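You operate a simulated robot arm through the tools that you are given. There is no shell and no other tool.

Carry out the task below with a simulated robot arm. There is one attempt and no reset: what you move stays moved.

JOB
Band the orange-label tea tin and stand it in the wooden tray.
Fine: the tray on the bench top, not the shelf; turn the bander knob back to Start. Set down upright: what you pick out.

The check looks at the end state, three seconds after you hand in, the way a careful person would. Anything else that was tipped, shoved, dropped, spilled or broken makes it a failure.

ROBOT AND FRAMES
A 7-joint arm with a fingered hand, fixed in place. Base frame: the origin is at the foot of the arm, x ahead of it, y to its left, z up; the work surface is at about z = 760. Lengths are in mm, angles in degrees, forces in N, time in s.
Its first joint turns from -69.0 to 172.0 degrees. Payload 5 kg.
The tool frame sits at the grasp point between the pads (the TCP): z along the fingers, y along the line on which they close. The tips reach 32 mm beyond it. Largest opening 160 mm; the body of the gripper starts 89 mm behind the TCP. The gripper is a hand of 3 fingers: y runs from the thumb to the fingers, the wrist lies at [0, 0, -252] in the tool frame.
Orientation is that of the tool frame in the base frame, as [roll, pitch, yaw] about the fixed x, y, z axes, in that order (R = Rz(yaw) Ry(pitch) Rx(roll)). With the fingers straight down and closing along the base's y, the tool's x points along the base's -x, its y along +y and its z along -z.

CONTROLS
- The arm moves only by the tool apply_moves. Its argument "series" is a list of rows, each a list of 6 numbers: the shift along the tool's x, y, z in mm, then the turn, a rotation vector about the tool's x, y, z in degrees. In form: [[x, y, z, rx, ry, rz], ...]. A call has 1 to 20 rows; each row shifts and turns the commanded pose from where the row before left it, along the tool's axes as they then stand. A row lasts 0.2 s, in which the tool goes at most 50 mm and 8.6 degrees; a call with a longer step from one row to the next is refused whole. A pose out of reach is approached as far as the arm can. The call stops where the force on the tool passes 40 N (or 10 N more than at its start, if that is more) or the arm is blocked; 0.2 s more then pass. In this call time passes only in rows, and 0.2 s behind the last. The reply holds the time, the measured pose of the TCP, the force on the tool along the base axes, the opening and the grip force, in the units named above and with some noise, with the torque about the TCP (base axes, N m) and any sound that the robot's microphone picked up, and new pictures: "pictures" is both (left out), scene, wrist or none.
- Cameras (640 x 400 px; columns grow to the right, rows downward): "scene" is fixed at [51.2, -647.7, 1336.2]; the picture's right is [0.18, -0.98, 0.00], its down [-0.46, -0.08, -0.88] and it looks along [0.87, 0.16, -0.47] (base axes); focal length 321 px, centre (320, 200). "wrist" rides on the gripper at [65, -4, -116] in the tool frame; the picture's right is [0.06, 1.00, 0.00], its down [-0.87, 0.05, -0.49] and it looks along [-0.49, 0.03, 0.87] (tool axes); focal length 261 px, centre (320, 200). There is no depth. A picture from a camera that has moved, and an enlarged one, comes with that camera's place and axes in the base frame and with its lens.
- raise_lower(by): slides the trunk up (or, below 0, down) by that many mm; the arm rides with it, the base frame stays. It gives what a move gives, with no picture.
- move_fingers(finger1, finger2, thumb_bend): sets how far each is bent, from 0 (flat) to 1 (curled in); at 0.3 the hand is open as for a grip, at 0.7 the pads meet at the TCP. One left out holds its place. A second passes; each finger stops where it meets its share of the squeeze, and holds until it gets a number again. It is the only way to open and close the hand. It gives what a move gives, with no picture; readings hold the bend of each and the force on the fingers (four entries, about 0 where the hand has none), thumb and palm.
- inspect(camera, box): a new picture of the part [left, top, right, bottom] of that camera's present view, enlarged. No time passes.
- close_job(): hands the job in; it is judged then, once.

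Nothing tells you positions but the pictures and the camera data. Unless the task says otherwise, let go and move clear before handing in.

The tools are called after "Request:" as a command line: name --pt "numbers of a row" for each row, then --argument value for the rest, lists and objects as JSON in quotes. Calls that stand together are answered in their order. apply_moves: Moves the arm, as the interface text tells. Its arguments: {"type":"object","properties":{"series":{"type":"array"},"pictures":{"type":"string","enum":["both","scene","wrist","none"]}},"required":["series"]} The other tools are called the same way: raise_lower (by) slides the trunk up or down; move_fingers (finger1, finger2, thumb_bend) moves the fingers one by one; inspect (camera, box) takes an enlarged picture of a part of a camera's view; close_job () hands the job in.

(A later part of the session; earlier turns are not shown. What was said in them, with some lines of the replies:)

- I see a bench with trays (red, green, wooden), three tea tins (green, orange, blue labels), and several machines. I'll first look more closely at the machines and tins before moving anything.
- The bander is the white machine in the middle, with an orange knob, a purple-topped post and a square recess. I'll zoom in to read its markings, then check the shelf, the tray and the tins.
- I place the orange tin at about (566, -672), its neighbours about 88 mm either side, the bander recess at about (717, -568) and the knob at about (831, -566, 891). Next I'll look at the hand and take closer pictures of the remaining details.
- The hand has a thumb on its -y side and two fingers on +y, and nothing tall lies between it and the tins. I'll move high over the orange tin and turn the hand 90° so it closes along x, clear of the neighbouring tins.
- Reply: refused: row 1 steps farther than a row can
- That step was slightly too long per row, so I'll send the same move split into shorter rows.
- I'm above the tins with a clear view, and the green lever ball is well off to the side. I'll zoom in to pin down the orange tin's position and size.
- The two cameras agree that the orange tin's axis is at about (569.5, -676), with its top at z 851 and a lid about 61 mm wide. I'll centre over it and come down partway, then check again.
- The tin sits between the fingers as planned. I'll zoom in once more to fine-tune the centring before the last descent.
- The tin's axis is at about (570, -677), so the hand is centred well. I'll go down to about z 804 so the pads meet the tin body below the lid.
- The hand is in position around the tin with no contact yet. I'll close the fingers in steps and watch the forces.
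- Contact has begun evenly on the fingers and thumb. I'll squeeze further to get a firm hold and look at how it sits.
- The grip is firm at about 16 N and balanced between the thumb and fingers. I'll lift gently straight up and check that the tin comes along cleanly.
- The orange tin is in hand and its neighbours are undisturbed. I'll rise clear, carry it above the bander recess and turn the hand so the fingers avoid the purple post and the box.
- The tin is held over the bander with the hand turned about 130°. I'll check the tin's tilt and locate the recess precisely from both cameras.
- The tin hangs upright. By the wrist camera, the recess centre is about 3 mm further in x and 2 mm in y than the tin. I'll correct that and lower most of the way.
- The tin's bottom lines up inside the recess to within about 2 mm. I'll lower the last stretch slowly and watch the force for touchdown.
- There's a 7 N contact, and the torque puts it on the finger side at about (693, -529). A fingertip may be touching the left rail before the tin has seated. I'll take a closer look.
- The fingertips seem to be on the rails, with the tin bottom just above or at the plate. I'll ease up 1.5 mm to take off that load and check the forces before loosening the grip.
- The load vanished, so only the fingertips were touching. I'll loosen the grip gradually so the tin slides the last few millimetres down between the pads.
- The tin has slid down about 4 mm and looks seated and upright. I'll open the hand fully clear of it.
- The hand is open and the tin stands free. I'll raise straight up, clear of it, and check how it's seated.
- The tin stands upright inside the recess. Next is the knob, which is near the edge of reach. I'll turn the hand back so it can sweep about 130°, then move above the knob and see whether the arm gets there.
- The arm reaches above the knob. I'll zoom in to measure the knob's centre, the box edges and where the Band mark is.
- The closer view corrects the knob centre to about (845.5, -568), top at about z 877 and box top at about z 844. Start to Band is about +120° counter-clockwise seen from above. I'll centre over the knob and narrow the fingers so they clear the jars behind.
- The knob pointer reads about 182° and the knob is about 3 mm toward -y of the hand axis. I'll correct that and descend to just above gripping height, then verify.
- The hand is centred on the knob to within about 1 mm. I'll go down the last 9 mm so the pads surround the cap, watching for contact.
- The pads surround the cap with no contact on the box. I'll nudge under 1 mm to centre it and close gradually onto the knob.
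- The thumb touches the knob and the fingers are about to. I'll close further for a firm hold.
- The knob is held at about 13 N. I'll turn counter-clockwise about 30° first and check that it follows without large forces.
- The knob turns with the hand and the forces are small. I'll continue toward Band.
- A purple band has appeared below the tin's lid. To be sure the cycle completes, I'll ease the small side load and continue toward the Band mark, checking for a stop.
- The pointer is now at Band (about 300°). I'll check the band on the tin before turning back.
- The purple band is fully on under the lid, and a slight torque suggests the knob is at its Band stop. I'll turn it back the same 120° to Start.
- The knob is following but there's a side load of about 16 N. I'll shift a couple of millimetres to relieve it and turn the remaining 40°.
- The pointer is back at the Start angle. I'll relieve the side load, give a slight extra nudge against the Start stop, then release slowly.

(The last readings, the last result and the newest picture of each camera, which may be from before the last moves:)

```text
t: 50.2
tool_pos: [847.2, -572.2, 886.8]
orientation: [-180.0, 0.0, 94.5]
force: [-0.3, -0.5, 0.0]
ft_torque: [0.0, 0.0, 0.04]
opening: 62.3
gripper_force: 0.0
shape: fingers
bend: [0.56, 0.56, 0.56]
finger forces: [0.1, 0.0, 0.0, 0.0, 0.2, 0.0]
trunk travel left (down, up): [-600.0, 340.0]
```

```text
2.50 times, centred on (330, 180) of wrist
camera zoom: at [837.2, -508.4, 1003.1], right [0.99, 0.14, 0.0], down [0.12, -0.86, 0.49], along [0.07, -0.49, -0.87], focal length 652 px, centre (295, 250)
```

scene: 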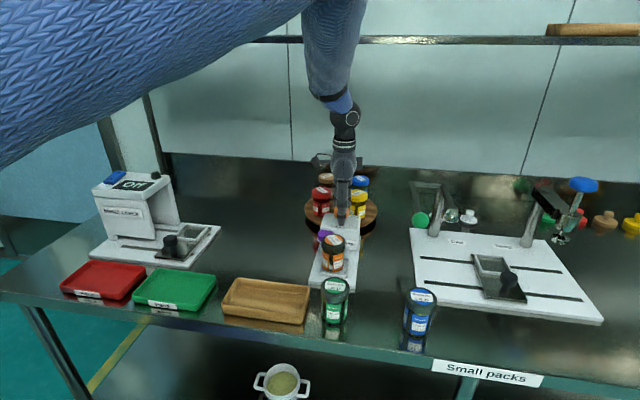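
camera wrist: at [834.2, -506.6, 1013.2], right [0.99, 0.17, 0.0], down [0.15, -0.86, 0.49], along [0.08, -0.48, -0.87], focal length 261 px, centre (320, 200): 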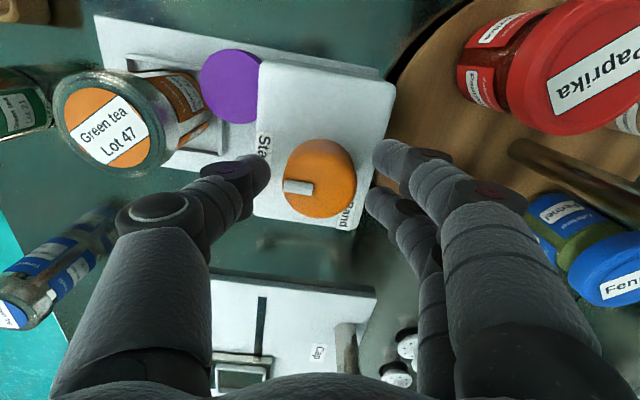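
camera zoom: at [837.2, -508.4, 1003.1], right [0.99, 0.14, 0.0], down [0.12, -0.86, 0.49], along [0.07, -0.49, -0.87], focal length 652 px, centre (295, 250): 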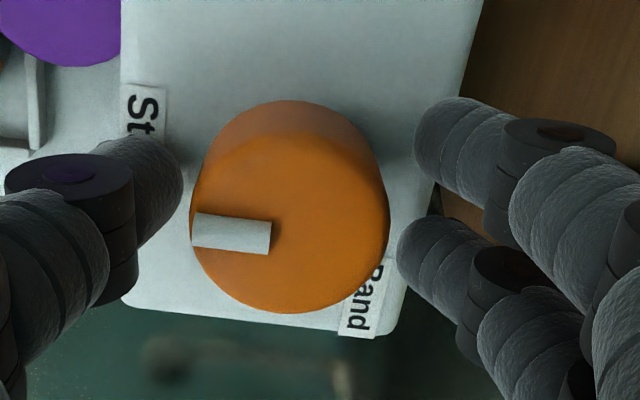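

The knob is released at Start, and the torque rose on the extra nudge, as it would at the stop. I'll rise straight up clear of it and check.

Request:
apply_moves --pt "0 0 -10 0 0 0" --pt "0 0 -20 0 0 0" --pt "0 0 -35 0 0 0" --pt "0 0 -45 0 0 0"

Request:
inspect --camera "wrist" --box '[220, 50, 440, 210]'

Request:
inspect --camera "scene" --box '[300, 170, 390, 290]'

```text
t: 51.2
tool_pos: [845.3, -571.8, 998.6]
orientation: [-180.0, 0.1, 94.5]
force: [-0.3, 0.8, -0.6]
ft_torque: [-0.01, -0.04, 0.05]
opening: 62.8
gripper_force: 0.0
shape: fingers
bend: [0.56, 0.56, 0.56]
finger forces: [0.0, 0.1, 0.1, 0.0, 0.1, 0.1]
trunk travel left (down, up): [-600.0, 340.0]
camera wrist: at [835.0, -507.6, 1115.3], right [0.99, 0.14, 0.0], down [0.12, -0.86, 0.49], along [0.07, -0.49, -0.87], focal length 261 px, centre (320, 200)
```

scene: 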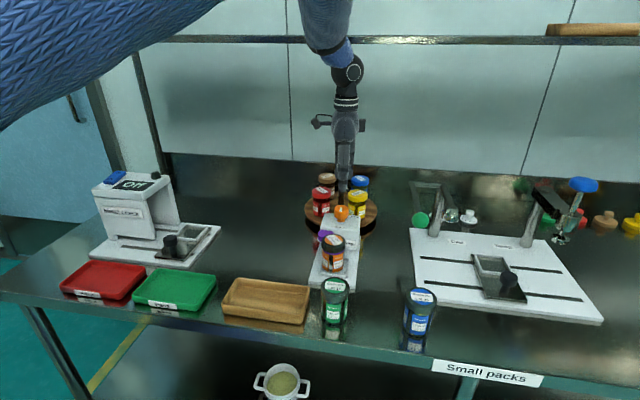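
wrist: 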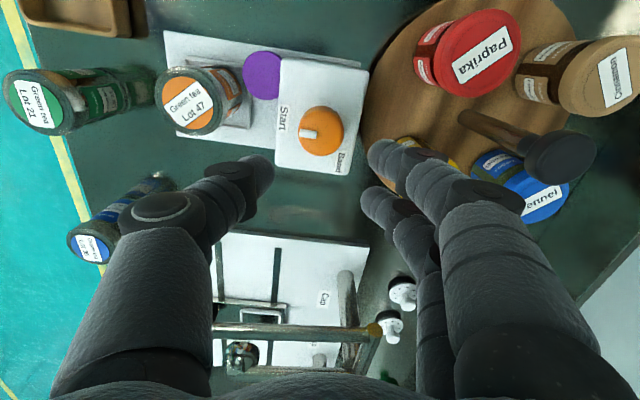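

```text
2.50 times, centred on (330, 130) of wrist
camera zoom: at [835.0, -507.6, 1115.3], right [0.99, 0.14, 0.0], down [0.12, -0.86, 0.49], along [0.07, -0.49, -0.87], focal length 652 px, centre (295, 375)
```

zoom: 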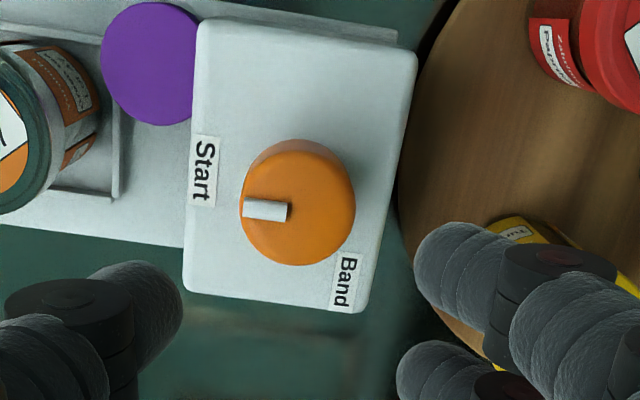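

```text
3.33 times, centred on (345, 230) of scene
camera zoom: at [51.2, -647.7, 1336.2], right [0.18, -0.98, 0.0], down [-0.46, -0.08, -0.88], along [0.87, 0.16, -0.47], focal length 1070 px, centre (237, 100)
```

zoom: 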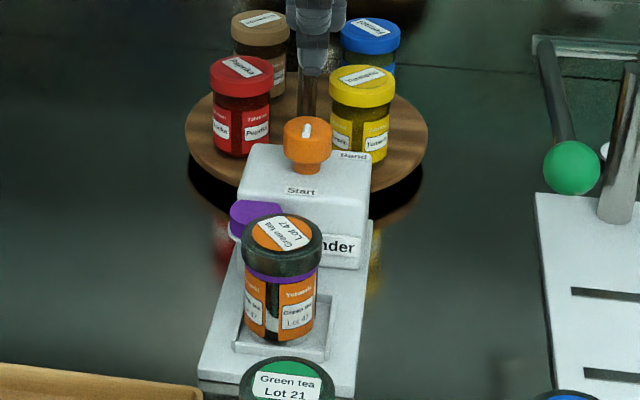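

The knob points to Start and the banded tin stands upright in the recess. I'll move back above the tin and turn the hand to the same clear orientation as when I set it down.

Request:
apply_moves --pt "4.65 -42.1 0 0 0 0" --pt "4.65 -42.1 0 0 0 0" --pt "4.65 -42.1 0 0 0 0" --pt "0 0 0 0 0 -7.84" --pt "0 0 0 0 0 -7.84" --pt "0 0 0 0 0 -7.84" --pt "0 0 0 0 0 -7.84" --pt "0 0 0 0 0 -7.84" --pt "0 0 0 0 0 -7.84" --pt "0 0 0 0 0 -7.84" --pt "0 0 0 0 0 -7.84" --pt "0 0 0 0 0 -7.84" --pt "0 0 0 0 0 -7.84" --pt "0 0 0 0 0 -7.84" --pt "0 0 0 0 0 -7.84" --pt "0 0 0 0 0 -7.84" --pt "0 0 0 0 0 -7.84" --pt "0 0 0 0 0 -7.84" --pt "0 0 0 0 0 -7.84" --pictures "none"

Request:
move_fingers --finger1 0.45 --finger2 0.45 --thumb_bend 0.45

Request:
inspect --camera "wrist" --box '[240, 50, 400, 210]'

```text
t: 55.2
tool_pos: [720.0, -569.6, 997.8]
orientation: [-180.0, 0.0, -139.9]
force: [-0.1, -0.1, 0.2]
ft_torque: [0.03, -0.01, 0.01]
opening: 62.9
gripper_force: 0.0
shape: fingers
bend: [0.56, 0.56, 0.56]
finger forces: [0.0, 0.1, 0.0, 0.0, 0.1, 0.0]
trunk travel left (down, up): [-600.0, 340.0]
```

```text
t: 56.2
tool_pos: [719.0, -568.1, 997.1]
orientation: [180.0, 0.0, -140.0]
force: [-0.3, -0.1, -0.3]
ft_torque: [0.0, -0.02, -0.02]
opening: 107.2
gripper_force: 0.0
shape: fingers
bend: [0.45, 0.45, 0.45]
finger forces: [0.0, 0.0, 0.0, 0.1, 0.0, 0.0]
trunk travel left (down, up): [-600.0, 340.0]
```

```text
2.50 times, centred on (320, 130) of wrist
camera zoom: at [672.5, -614.4, 1113.5], right [-0.69, 0.72, 0.0], down [0.63, 0.6, 0.49], along [0.36, 0.34, -0.87], focal length 652 px, centre (320, 375)
```

zoom: 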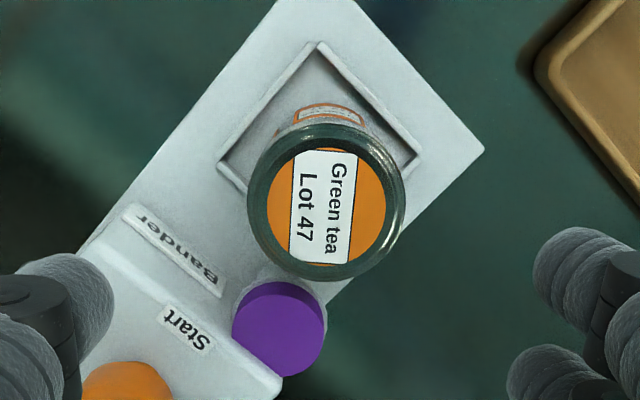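

The tin is centred within about 2 mm of where I want it. I'll descend to z about 825, keeping the fingertips just above the rails.

Request:
apply_moves --pt "-0.6 0 45 0 0 0" --pt "0 0 45 0 0 0" --pt "0 0 40 0 0 0" --pt "0 0 25 0 0 0" --pt "0 0 12 0 0 0" --pt "0 0 5 0 0 0"

Request:
inspect --camera "scene" --box '[300, 205, 370, 290]'

```text
t: 57.6
tool_pos: [720.4, -567.8, 827.0]
orientation: [-179.9, 0.0, -139.9]
force: [-0.6, -0.1, -0.1]
ft_torque: [-0.03, -0.02, -0.04]
opening: 107.4
gripper_force: 0.0
shape: fingers
bend: [0.45, 0.45, 0.45]
finger forces: [0.0, 0.1, 0.0, 0.1, 0.0, 0.0]
trunk travel left (down, up): [-600.0, 340.0]
camera wrist: at [672.1, -613.6, 942.3], right [-0.69, 0.72, 0.0], down [0.63, 0.6, 0.49], along [0.36, 0.34, -0.87], focal length 261 px, centre (320, 200)
```

scene: 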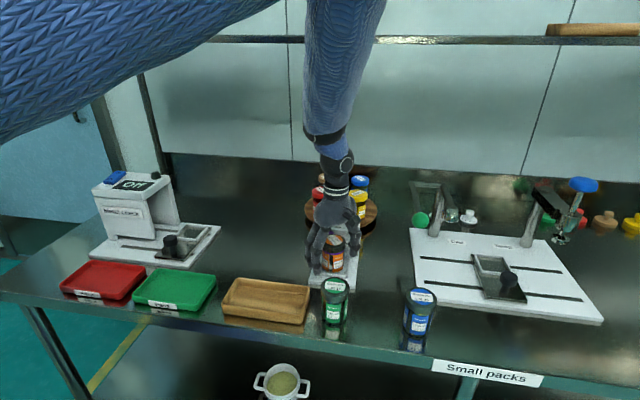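
wrist: 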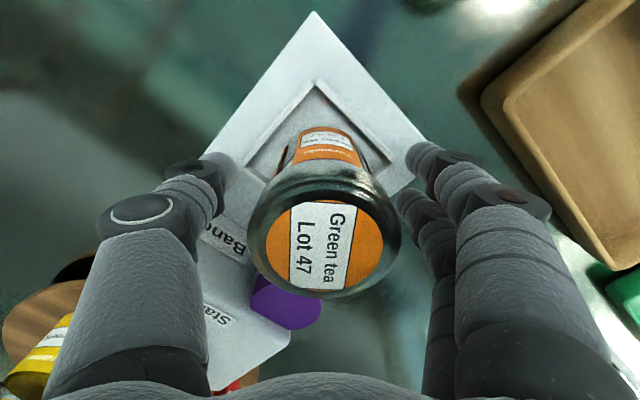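

```text
4.71 times, centred on (335, 248) of scene
camera zoom: at [51.2, -647.7, 1336.2], right [0.18, -0.98, 0.0], down [-0.46, -0.08, -0.88], along [0.87, 0.16, -0.47], focal length 1511 px, centre (249, -24)
```

zoom: 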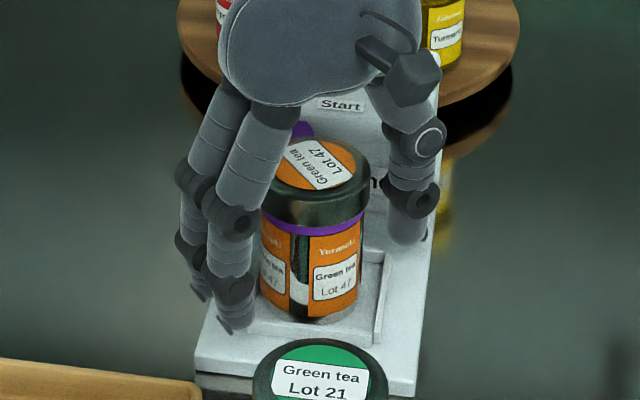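

The hand is around the tin with no contact. I'll close in steps.

Request:
move_fingers --finger1 0.54 --finger2 0.54 --thumb_bend 0.54

Request:
move_fingers --finger1 0.58 --finger2 0.58 --thumb_bend 0.58

```text
t: 58.6
tool_pos: [720.1, -568.4, 825.8]
orientation: [180.0, 0.0, -140.0]
force: [0.1, -0.7, -0.2]
ft_torque: [0.02, -0.01, -0.02]
opening: 72.0
gripper_force: 0.0
shape: fingers
bend: [0.54, 0.54, 0.54]
finger forces: [0.0, 0.1, 0.1, 0.0, 0.1, 0.1]
trunk travel left (down, up): [-600.0, 340.0]
```

```text
t: 59.6
tool_pos: [720.0, -567.8, 825.7]
orientation: [179.9, 0.0, -140.0]
force: [-1.4, 0.3, -0.2]
ft_torque: [0.02, 0.02, 0.02]
opening: 62.3
gripper_force: 2.0
shape: fingers
bend: [0.56, 0.56, 0.56]
finger forces: [0.4, 1.2, 0.0, 0.0, 1.4, 0.0]
trunk travel left (down, up): [-600.0, 340.0]
```

Request:
move_fingers --finger1 0.63 --finger2 0.63 --thumb_bend 0.63

Request:
move_fingers --finger1 0.66 --finger2 0.66 --thumb_bend 0.66

Request:
inspect --camera "scene" --box '[300, 205, 370, 290]'

```text
t: 60.6
tool_pos: [719.0, -568.6, 827.2]
orientation: [179.9, 0.0, -140.0]
force: [0.1, -0.1, -0.2]
ft_torque: [0.03, 0.0, 0.02]
opening: 59.1
gripper_force: 11.0
shape: fingers
bend: [0.58, 0.57, 0.59]
finger forces: [4.7, 6.3, 0.0, 0.0, 11.0, 0.0]
trunk travel left (down, up): [-600.0, 340.0]
```

```text
t: 61.6
tool_pos: [719.7, -569.4, 825.9]
orientation: [179.9, 0.0, -140.0]
force: [0.2, 0.0, -1.0]
ft_torque: [0.01, -0.01, -0.01]
opening: 58.1
gripper_force: 15.9
shape: fingers
bend: [0.59, 0.58, 0.61]
finger forces: [7.1, 9.0, 0.0, 0.1, 16.1, 0.1]
trunk travel left (down, up): [-600.0, 340.0]
```

```text
4.71 times, centred on (335, 248) of scene
camera zoom: at [51.2, -647.7, 1336.2], right [0.18, -0.98, 0.0], down [-0.46, -0.08, -0.88], along [0.87, 0.16, -0.47], focal length 1511 px, centre (249, -24)
```

zoom: 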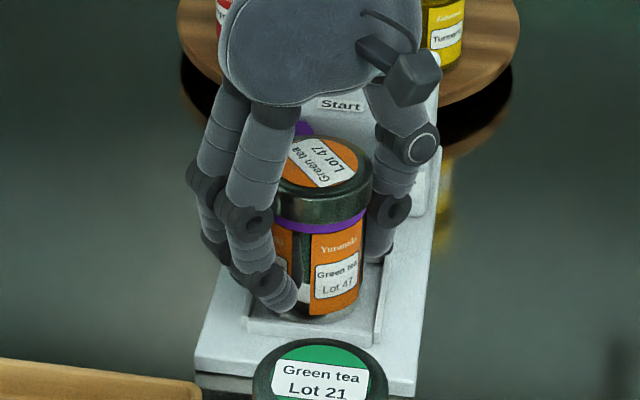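

The grip is firm at about 16 N, as in the first lift. I'll lift straight up out of the recess.

Request:
apply_moves --pt "0 0 -8 0 0 0" --pt "0 0 -12 0 0 0" --pt "0 0 -20 0 0 0" --pt "0 0 -40 0 0 0" --pt "0 0 -45 0 0 0"

Request:
inspect --camera "scene" --box '[290, 160, 380, 290]'

Request:
inspect --camera "wrist" --box '[380, 0, 580, 200]'

```text
t: 62.8
tool_pos: [720.2, -567.4, 949.8]
orientation: [-180.0, 0.0, -140.0]
force: [-1.5, 0.5, -2.1]
ft_torque: [0.0, -0.02, 0.01]
opening: 58.1
gripper_force: 16.7
shape: fingers
bend: [0.59, 0.58, 0.61]
finger forces: [7.3, 9.0, 0.1, 0.0, 16.2, 0.1]
trunk travel left (down, up): [-600.0, 340.0]
camera wrist: at [672.1, -612.6, 1066.1], right [-0.69, 0.72, 0.0], down [0.63, 0.6, 0.49], along [0.36, 0.34, -0.87], focal length 261 px, centre (320, 200)
```

scene: 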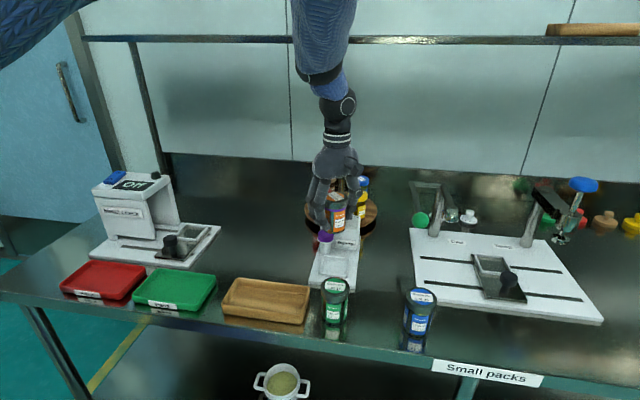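
wrist: 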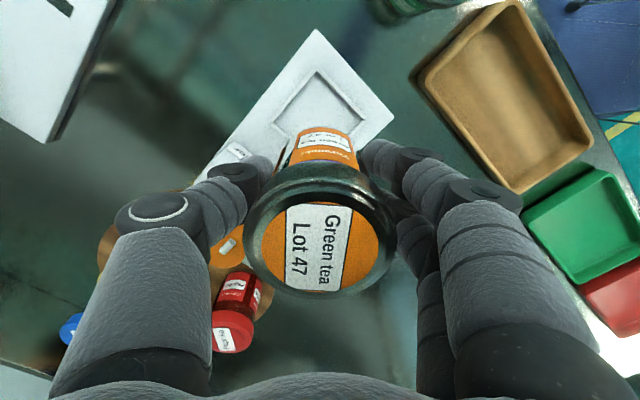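

```text
3.08 times, centred on (335, 225) of scene
camera zoom: at [51.2, -647.7, 1336.2], right [0.18, -0.98, 0.0], down [-0.46, -0.08, -0.88], along [0.87, 0.16, -0.47], focal length 988 px, centre (274, 123)
```

zoom: 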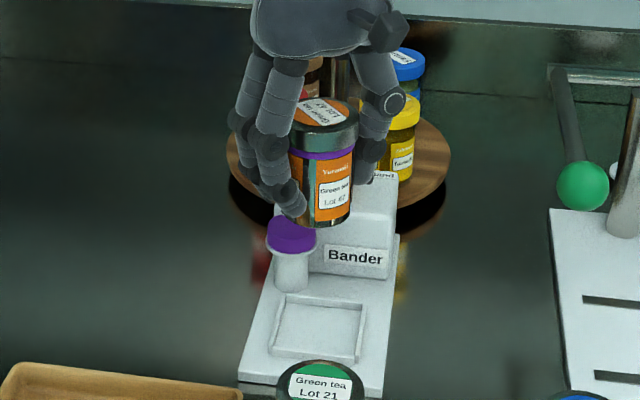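

```text
2.00 times, centred on (480, 100) of wrist
camera zoom: at [672.1, -612.6, 1066.1], right [-0.69, 0.72, 0.0], down [0.63, 0.6, 0.49], along [0.36, 0.34, -0.87], focal length 521 px, centre (0, 400)
```

zoom: 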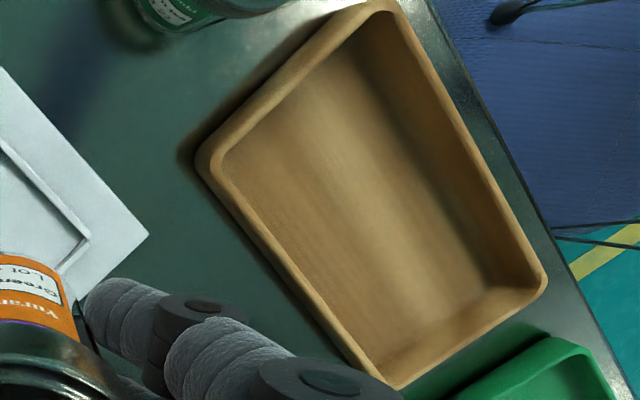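

The banded tin is lifted upright. The bench-top tray's centre is at about (574.5, -431) with its rim at about z 788. I'll turn the hand to close along the tray's long side and move above it.

Request:
apply_moves --pt "0 0 -10 0 0 8" --pt "0 0 0 0 0 8" --pt "0 0 0 0 0 8" --pt "0 0 0 0 0 8" --pt "0 0 0 0 0 8" --pt "29.1 27.3 0 0 0 0" --pt "29.1 27.3 0 0 0 0" --pt "29.1 27.3 0 0 0 0" --pt "29.1 27.3 0 0 0 0" --pt "29.1 27.3 0 0 0 0"

Request:
inspect --camera "wrist" --box '[160, 0, 480, 320]'

Request:
inspect --camera "scene" --box '[200, 140, 340, 340]'

```text
t: 65.0
tool_pos: [573.2, -430.7, 961.8]
orientation: [179.9, 0.1, 180.0]
force: [-0.3, 0.2, -1.2]
ft_torque: [-0.02, -0.01, 0.02]
opening: 58.2
gripper_force: 16.2
shape: fingers
bend: [0.59, 0.58, 0.61]
finger forces: [7.4, 9.1, 0.0, 0.1, 16.0, 0.0]
trunk travel left (down, up): [-600.0, 340.0]
camera wrist: at [507.9, -434.9, 1077.6], right [-0.06, 1.0, 0.0], down [0.87, 0.05, 0.49], along [0.49, 0.03, -0.87], focal length 261 px, centre (320, 200)
```

scene: 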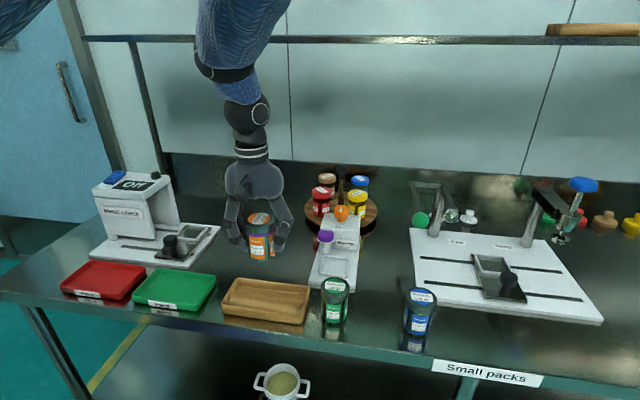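
wrist: 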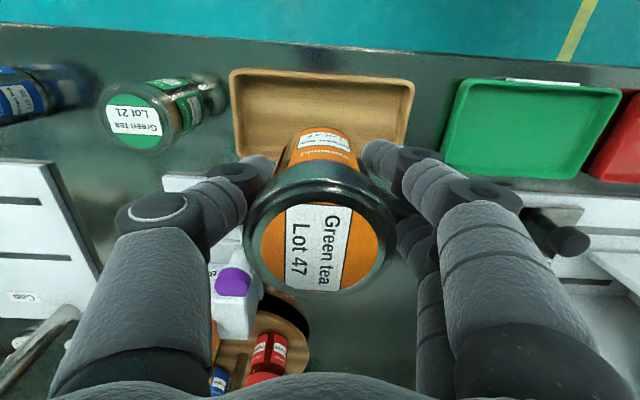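

```text
1.25 times, centred on (320, 160) of wrist
camera zoom: at [507.9, -434.9, 1077.6], right [-0.06, 1.0, 0.0], down [0.87, 0.05, 0.49], along [0.49, 0.03, -0.87], focal length 326 px, centre (320, 250)
```

zoom: 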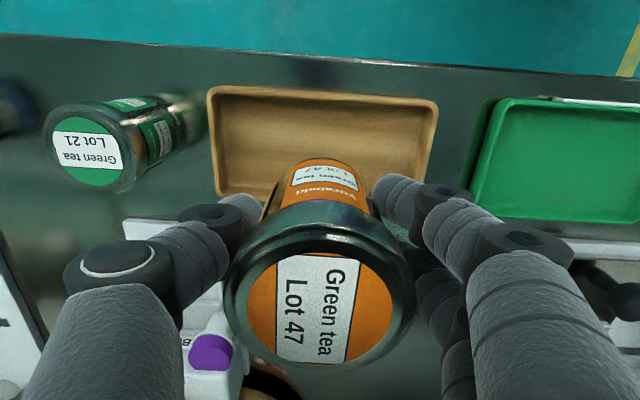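

```text
2.00 times, centred on (270, 240) of scene
camera zoom: at [51.2, -647.7, 1336.2], right [0.18, -0.98, 0.0], down [-0.46, -0.08, -0.88], along [0.87, 0.16, -0.47], focal length 642 px, centre (420, 120)
```

zoom: 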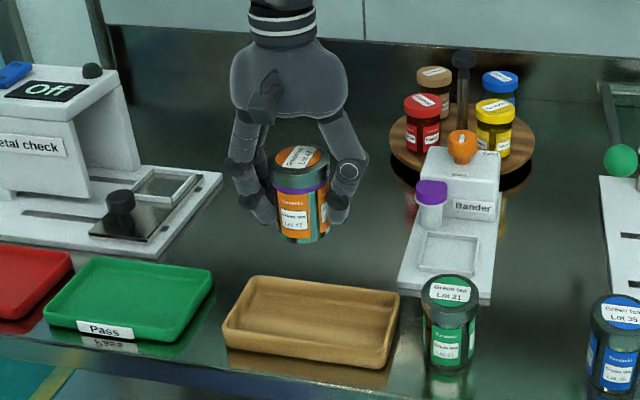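

The tin is over the tray's centre. I'll lower partway and recheck the clearance to the walls.

Request:
apply_moves --pt "0 0 40 0 0 0" --pt "0 0 40 0 0 0" --pt "0 0 25 0 0 0"

Request:
inspect --camera "wrist" --box '[160, 0, 480, 200]'

Request:
inspect --camera "scene" --box '[205, 220, 335, 350]'

```text
t: 65.8
tool_pos: [573.4, -430.9, 854.3]
orientation: [180.0, 0.0, 179.9]
force: [-0.1, 0.2, -1.9]
ft_torque: [0.02, 0.01, -0.02]
opening: 58.1
gripper_force: 16.1
shape: fingers
bend: [0.59, 0.58, 0.61]
finger forces: [7.4, 9.1, 0.1, 0.1, 16.0, 0.0]
trunk travel left (down, up): [-600.0, 340.0]
camera wrist: at [508.0, -435.2, 970.3], right [-0.06, 1.0, 0.0], down [0.87, 0.05, 0.49], along [0.49, 0.03, -0.87], focal length 261 px, centre (320, 200)
```

scene: 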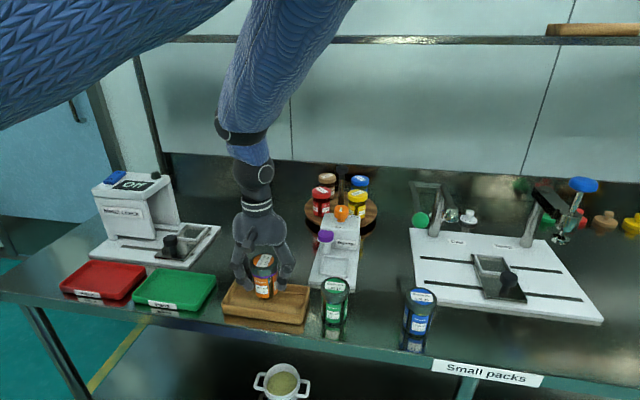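
wrist: 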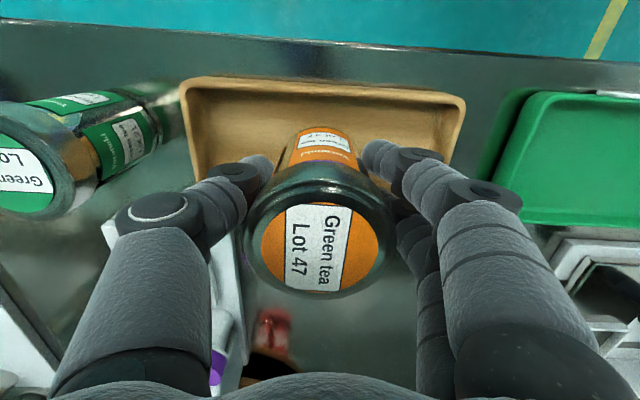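

```text
2.00 times, centred on (320, 100) of wrist
camera zoom: at [508.0, -435.2, 970.3], right [-0.06, 1.0, 0.0], down [0.87, 0.05, 0.49], along [0.49, 0.03, -0.87], focal length 521 px, centre (320, 400)
```

zoom: 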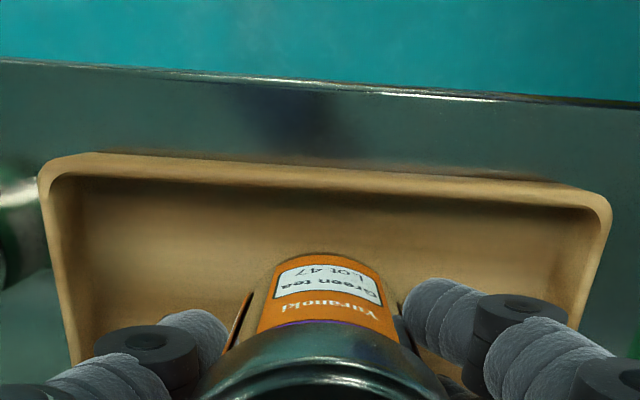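

```text
3.08 times, centred on (270, 285) of scene
camera zoom: at [51.2, -647.7, 1336.2], right [0.18, -0.98, 0.0], down [-0.46, -0.08, -0.88], along [0.87, 0.16, -0.47], focal length 988 px, centre (474, -62)
```

zoom: 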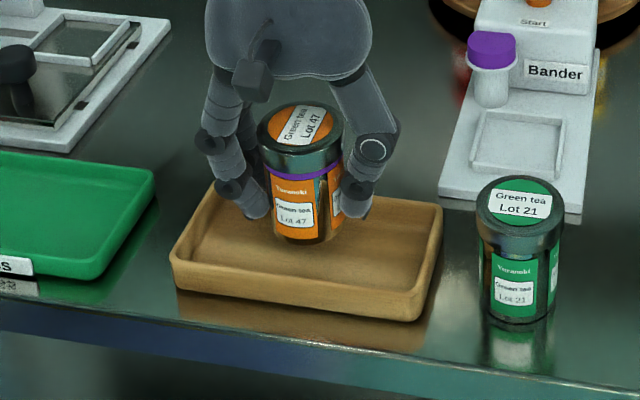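

The tin is centred in the tray with about 12–17 mm of clearance to the walls. I'll lower gently toward the tray floor.

Request:
apply_moves --pt "1 0 12 0 0 0" --pt "0 0 10 0 0 0" --pt "0 0 5 0 0 0" --pt "0 0 3 0 0 0" --pictures "none"

```text
t: 66.8
tool_pos: [573.3, -430.9, 824.4]
orientation: [180.0, 0.0, -180.0]
force: [-0.3, -0.3, -0.8]
ft_torque: [0.01, 0.04, 0.0]
opening: 58.1
gripper_force: 15.7
shape: fingers
bend: [0.59, 0.58, 0.61]
finger forces: [7.3, 9.1, 0.0, 0.1, 16.0, 0.0]
trunk travel left (down, up): [-600.0, 340.0]
```

Request:
apply_moves --pt "0 0 1.5 0 0 0" --pt "0 0 1.5 0 0 0" --pictures "none"

Request:
inspect --camera "scene" --box '[205, 220, 335, 350]'

```text
t: 67.4
tool_pos: [573.3, -432.2, 821.9]
orientation: [-180.0, 0.0, -180.0]
force: [0.1, 0.0, -0.9]
ft_torque: [-0.04, -0.01, 0.0]
opening: 58.0
gripper_force: 15.9
shape: fingers
bend: [0.59, 0.58, 0.61]
finger forces: [7.4, 9.0, 0.1, 0.1, 16.0, 0.1]
trunk travel left (down, up): [-600.0, 340.0]
```

```text
3.08 times, centred on (270, 285) of scene
camera zoom: at [51.2, -647.7, 1336.2], right [0.18, -0.98, 0.0], down [-0.46, -0.08, -0.88], along [0.87, 0.16, -0.47], focal length 988 px, centre (474, -62)
```

zoom: 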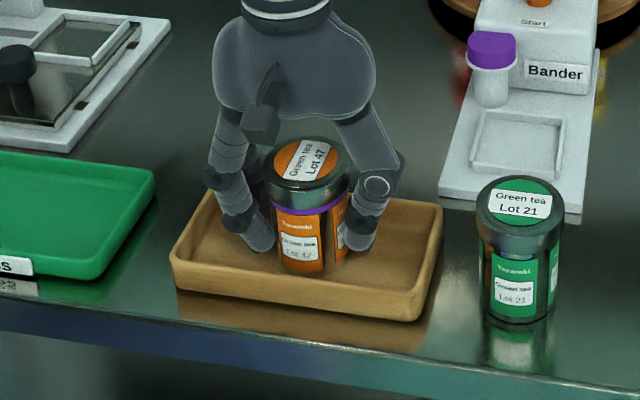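

Request:
apply_moves --pt "0 0 1.5 0 0 0" --pt "0 0 1.5 0 0 0" --pictures "none"

```text
t: 68.0
tool_pos: [572.9, -432.4, 819.4]
orientation: [-179.9, 0.0, -179.9]
force: [-0.5, -0.9, -1.1]
ft_torque: [0.0, 0.02, -0.03]
opening: 57.9
gripper_force: 16.4
shape: fingers
bend: [0.59, 0.58, 0.61]
finger forces: [7.5, 9.0, 0.1, 0.0, 16.0, 0.1]
trunk travel left (down, up): [-600.0, 340.0]
```

Request:
apply_moves --pt "0 0 1.2 0 0 0" --pt "0 0 1.2 0 0 0" --pictures "none"

```text
t: 68.6
tool_pos: [573.9, -430.4, 817.4]
orientation: [-179.9, 0.1, 180.0]
force: [-0.6, 1.0, 10.3]
ft_torque: [-0.14, -0.01, -0.01]
opening: 58.0
gripper_force: 17.9
shape: fingers
bend: [0.59, 0.58, 0.61]
finger forces: [8.1, 9.8, 0.0, 0.1, 17.7, 0.0]
trunk travel left (down, up): [-600.0, 340.0]
```

The tin's bottom is on the tray floor: about 10 N upward, acting within the tin's footprint. I'll back off slightly and loosen gradually.

Request:
apply_moves --pt "0 0 -0.7 0 0 0" --pictures "none"

Request:
move_fingers --finger1 0.585 --finger2 0.58 --thumb_bend 0.6

Request:
move_fingers --finger1 0.565 --finger2 0.56 --thumb_bend 0.575

Request:
inspect --camera "scene" --box '[205, 220, 335, 350]'

```text
t: 69.0
tool_pos: [573.3, -431.6, 818.0]
orientation: [180.0, 0.1, -180.0]
force: [0.9, 0.4, 7.3]
ft_torque: [-0.08, -0.02, 0.01]
opening: 57.9
gripper_force: 17.5
shape: fingers
bend: [0.59, 0.58, 0.61]
finger forces: [8.0, 10.0, 0.0, 0.1, 17.1, 0.0]
trunk travel left (down, up): [-600.0, 340.0]
```

```text
t: 70.0
tool_pos: [573.2, -431.5, 818.5]
orientation: [-179.9, 0.0, 180.0]
force: [-0.1, -3.1, 5.2]
ft_torque: [-0.07, -0.04, 0.04]
opening: 59.7
gripper_force: 5.3
shape: fingers
bend: [0.57, 0.56, 0.59]
finger forces: [1.7, 2.0, 0.0, 0.1, 6.1, 0.1]
trunk travel left (down, up): [-600.0, 340.0]
```

```text
t: 71.0
tool_pos: [574.2, -431.9, 817.9]
orientation: [-179.9, 0.0, 180.0]
force: [0.4, -0.1, 0.4]
ft_torque: [-0.03, 0.05, -0.06]
opening: 62.5
gripper_force: 1.6
shape: fingers
bend: [0.56, 0.56, 0.57]
finger forces: [0.0, 0.9, 0.1, 0.1, 1.5, 0.1]
trunk travel left (down, up): [-600.0, 340.0]
```

```text
3.08 times, centred on (270, 285) of scene
camera zoom: at [51.2, -647.7, 1336.2], right [0.18, -0.98, 0.0], down [-0.46, -0.08, -0.88], along [0.87, 0.16, -0.47], focal length 988 px, centre (474, -62)
```

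zoom: 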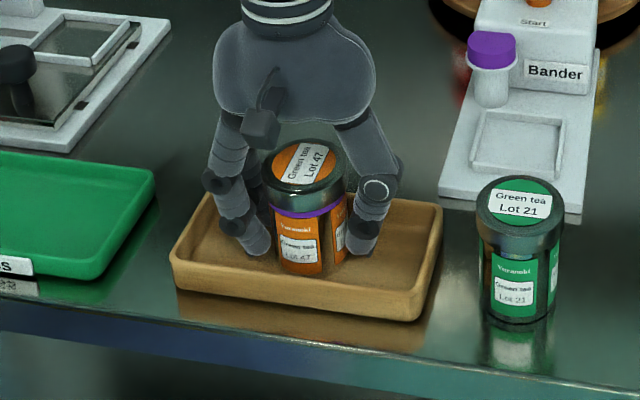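

The tin stands upright on the tray floor and the grip is nearly released. I'll open the hand the rest of the way in two steps.

Request:
move_fingers --finger1 0.53 --finger2 0.53 --thumb_bend 0.54

Request:
move_fingers --finger1 0.47 --finger2 0.47 --thumb_bend 0.47

Request:
inspect --camera "scene" --box '[205, 220, 335, 350]'

Request:
inspect --camera "wrist" --box '[160, 40, 480, 320]'

```text
t: 72.0
tool_pos: [574.1, -431.0, 818.4]
orientation: [-180.0, 0.0, 179.9]
force: [0.2, 0.2, 0.3]
ft_torque: [0.01, -0.01, 0.01]
opening: 72.6
gripper_force: 0.1
shape: fingers
bend: [0.53, 0.53, 0.54]
finger forces: [0.0, 0.0, 0.1, 0.0, 0.1, 0.0]
trunk travel left (down, up): [-600.0, 340.0]
```

```text
t: 73.0
tool_pos: [573.2, -431.0, 817.6]
orientation: [-180.0, 0.0, -179.9]
force: [-0.4, -0.3, -0.8]
ft_torque: [0.01, 0.01, 0.0]
opening: 98.5
gripper_force: 0.0
shape: fingers
bend: [0.47, 0.47, 0.47]
finger forces: [0.0, 0.0, 0.0, 0.0, 0.1, 0.1]
trunk travel left (down, up): [-600.0, 340.0]
```

```text
3.08 times, centred on (270, 285) of scene
camera zoom: at [51.2, -647.7, 1336.2], right [0.18, -0.98, 0.0], down [-0.46, -0.08, -0.88], along [0.87, 0.16, -0.47], focal length 988 px, centre (474, -62)
```

zoom: 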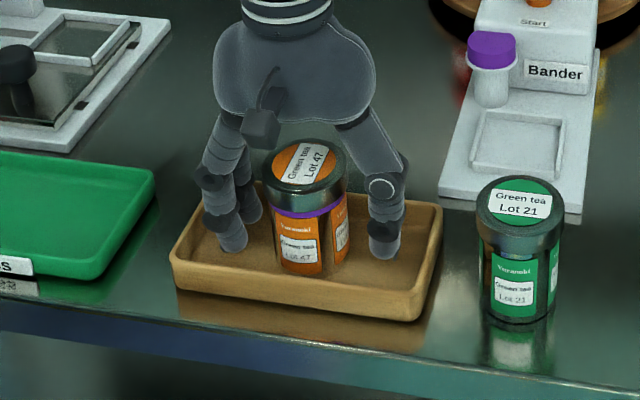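

```text
1.43 times, centred on (320, 180) of wrist
camera zoom: at [508.3, -436.1, 934.0], right [-0.06, 1.0, 0.0], down [0.87, 0.05, 0.49], along [0.49, 0.03, -0.87], focal length 372 px, centre (320, 229)
```

zoom: 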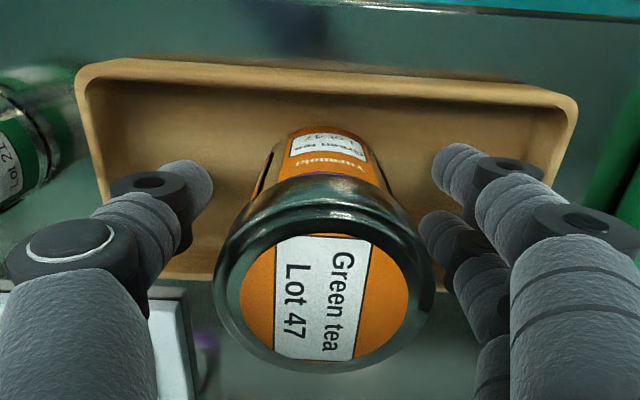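

The hand is clear of the tin on all sides. I'll rise straight up and check the final state.

Request:
apply_moves --pt "0 0 -10 0 0 0" --pt "0 0 -25 0 0 0" --pt "0 0 -40 0 0 0" --pt "0 0 -45 0 0 0" --pt "0 0 -45 0 0 0" --pt "0 0 -45 0 0 0" --pt "0 0 -45 0 0 0" --pt "0 0 -45 0 0 0"

Request:
inspect --camera "scene" --box '[205, 180, 445, 360]'

Request:
inspect --camera "scene" --box '[205, 220, 335, 350]'

Request:
inspect --camera "scene" --box '[300, 160, 390, 240]'

```text
t: 74.8
tool_pos: [573.0, -433.5, 1118.3]
orientation: [-180.0, 0.0, 179.9]
force: [0.0, -0.3, 0.6]
ft_torque: [-0.04, -0.03, -0.03]
opening: 98.8
gripper_force: 0.0
shape: fingers
bend: [0.47, 0.47, 0.47]
finger forces: [0.0, 0.0, 0.1, 0.0, 0.0, 0.0]
trunk travel left (down, up): [-600.0, 340.0]
camera wrist: at [507.7, -437.1, 1234.2], right [-0.06, 1.0, 0.0], down [0.87, 0.05, 0.49], along [0.49, 0.03, -0.87], focal length 261 px, centre (320, 200)
```

scene: 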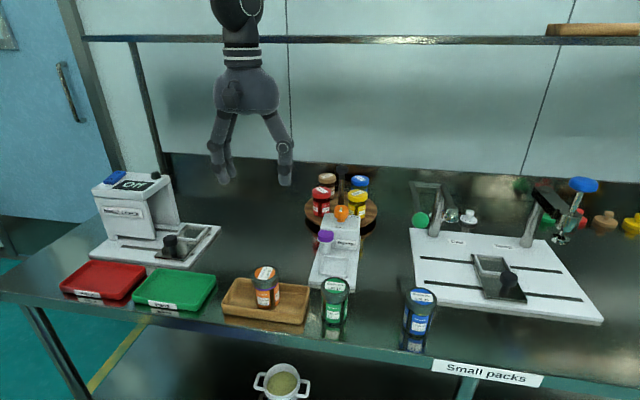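
wrist: 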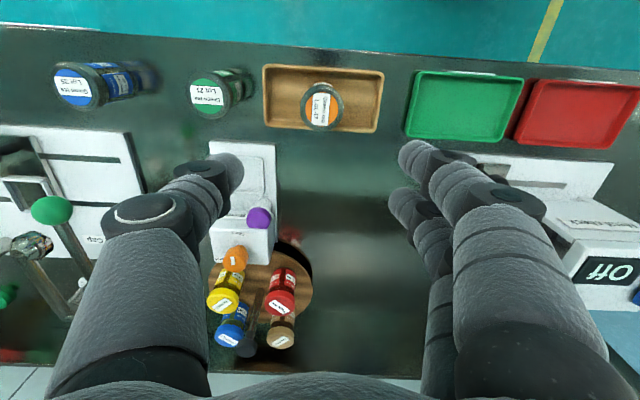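

```text
2.22 times, centred on (325, 270) of scene
camera zoom: at [51.2, -647.7, 1336.2], right [0.18, -0.98, 0.0], down [-0.46, -0.08, -0.88], along [0.87, 0.16, -0.47], focal length 713 px, centre (309, 44)
```

zoom: 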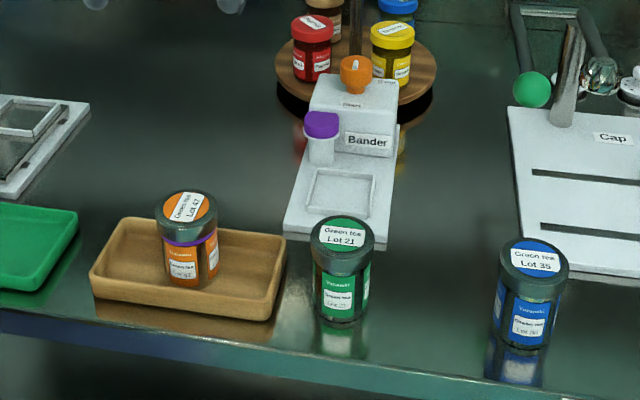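

```text
3.08 times, centred on (270, 285) of scene
camera zoom: at [51.2, -647.7, 1336.2], right [0.18, -0.98, 0.0], down [-0.46, -0.08, -0.88], along [0.87, 0.16, -0.47], focal length 988 px, centre (474, -62)
```

zoom: 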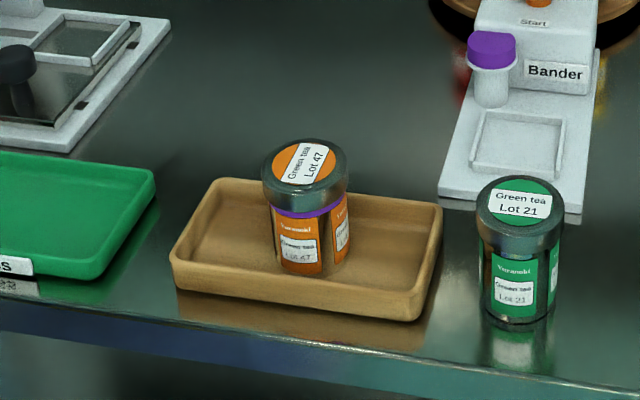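

```text
5.00 times, centred on (345, 200) of scene
camera zoom: at [51.2, -647.7, 1336.2], right [0.18, -0.98, 0.0], down [-0.46, -0.08, -0.88], along [0.87, 0.16, -0.47], focal length 1605 px, centre (195, 200)
```

zoom: 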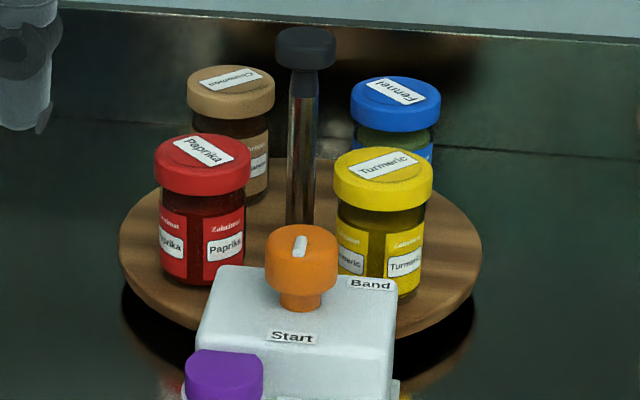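

The banded orange tin stands upright in the bench-top tray and everything else looks untouched. I'll compare the knob with its starting picture once more before handing in.

Request:
inspect --camera "scene" --box '[300, 190, 380, 240]'

Request:
inspect --camera "wrist" --box '[200, 200, 300, 270]'

Request:
inspect --camera "scene" --box '[390, 160, 640, 340]'

```text
8.00 times, centred on (340, 215) of scene
camera zoom: at [51.2, -647.7, 1336.2], right [0.18, -0.98, 0.0], down [-0.46, -0.08, -0.88], along [0.87, 0.16, -0.47], focal length 2568 px, centre (160, 80)
```

zoom: 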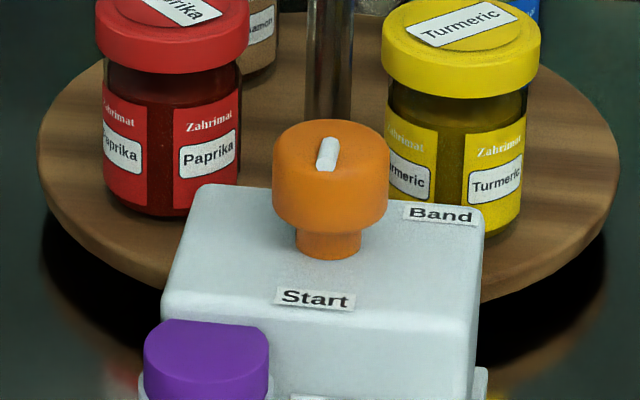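

```text
5.71 times, centred on (250, 235) of wrist
camera zoom: at [507.7, -437.1, 1234.2], right [-0.06, 1.0, 0.0], down [0.87, 0.05, 0.49], along [0.49, 0.03, -0.87], focal length 1489 px, centre (720, 0)
```

zoom: 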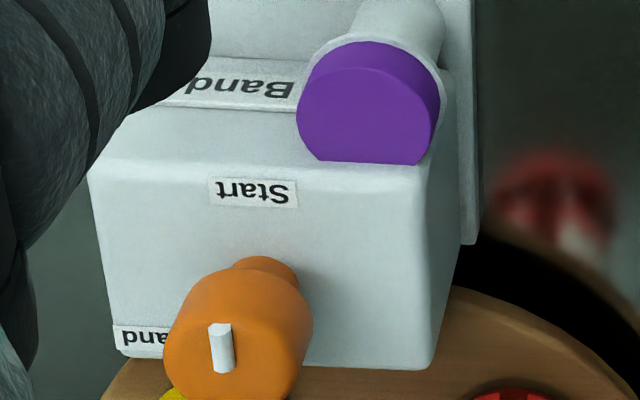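

```text
2.22 times, centred on (515, 250) of scene
camera zoom: at [51.2, -647.7, 1336.2], right [0.18, -0.98, 0.0], down [-0.46, -0.08, -0.88], along [0.87, 0.16, -0.47], focal length 713 px, centre (-113, 89)
```

zoom: 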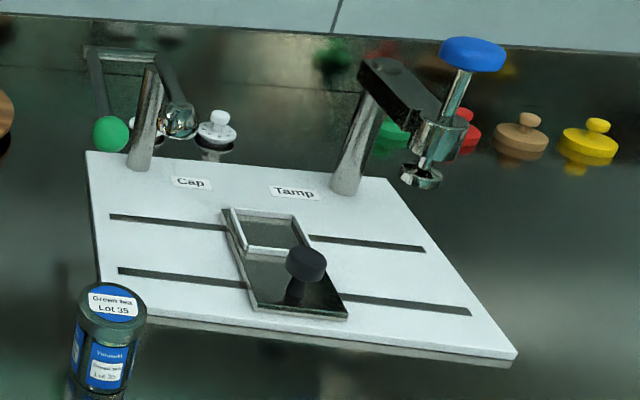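

The picture matches the start: the knob is at Start, and the jars, other tins and machines haven't moved. The banded orange tin stands upright in the bench-top wooden tray and the hand is clear, so I'm handing in.

Request:
close_job

```text
The job is handed in.
```

The orange-label tea tin (Lot 47) now has a purple band under its lid and stands upright in the wooden tray on the bench top. The bander knob is back at Start.

- **Seating in the bander:** The fingertips touched the bander's rails before the tin was fully down. I backed off and loosened the grip, and the tin slid down about 4 mm into place.
- **Knob:** I turned it about 120° to Band and the same amount back. The final pictures show it matching its starting position.
- **Everything else:** The other tins, the jars and the other machines look unmoved in the final pictures. The hand was open and well clear when I handed in.

The job was accepted, but I haven't been told the result of the check.
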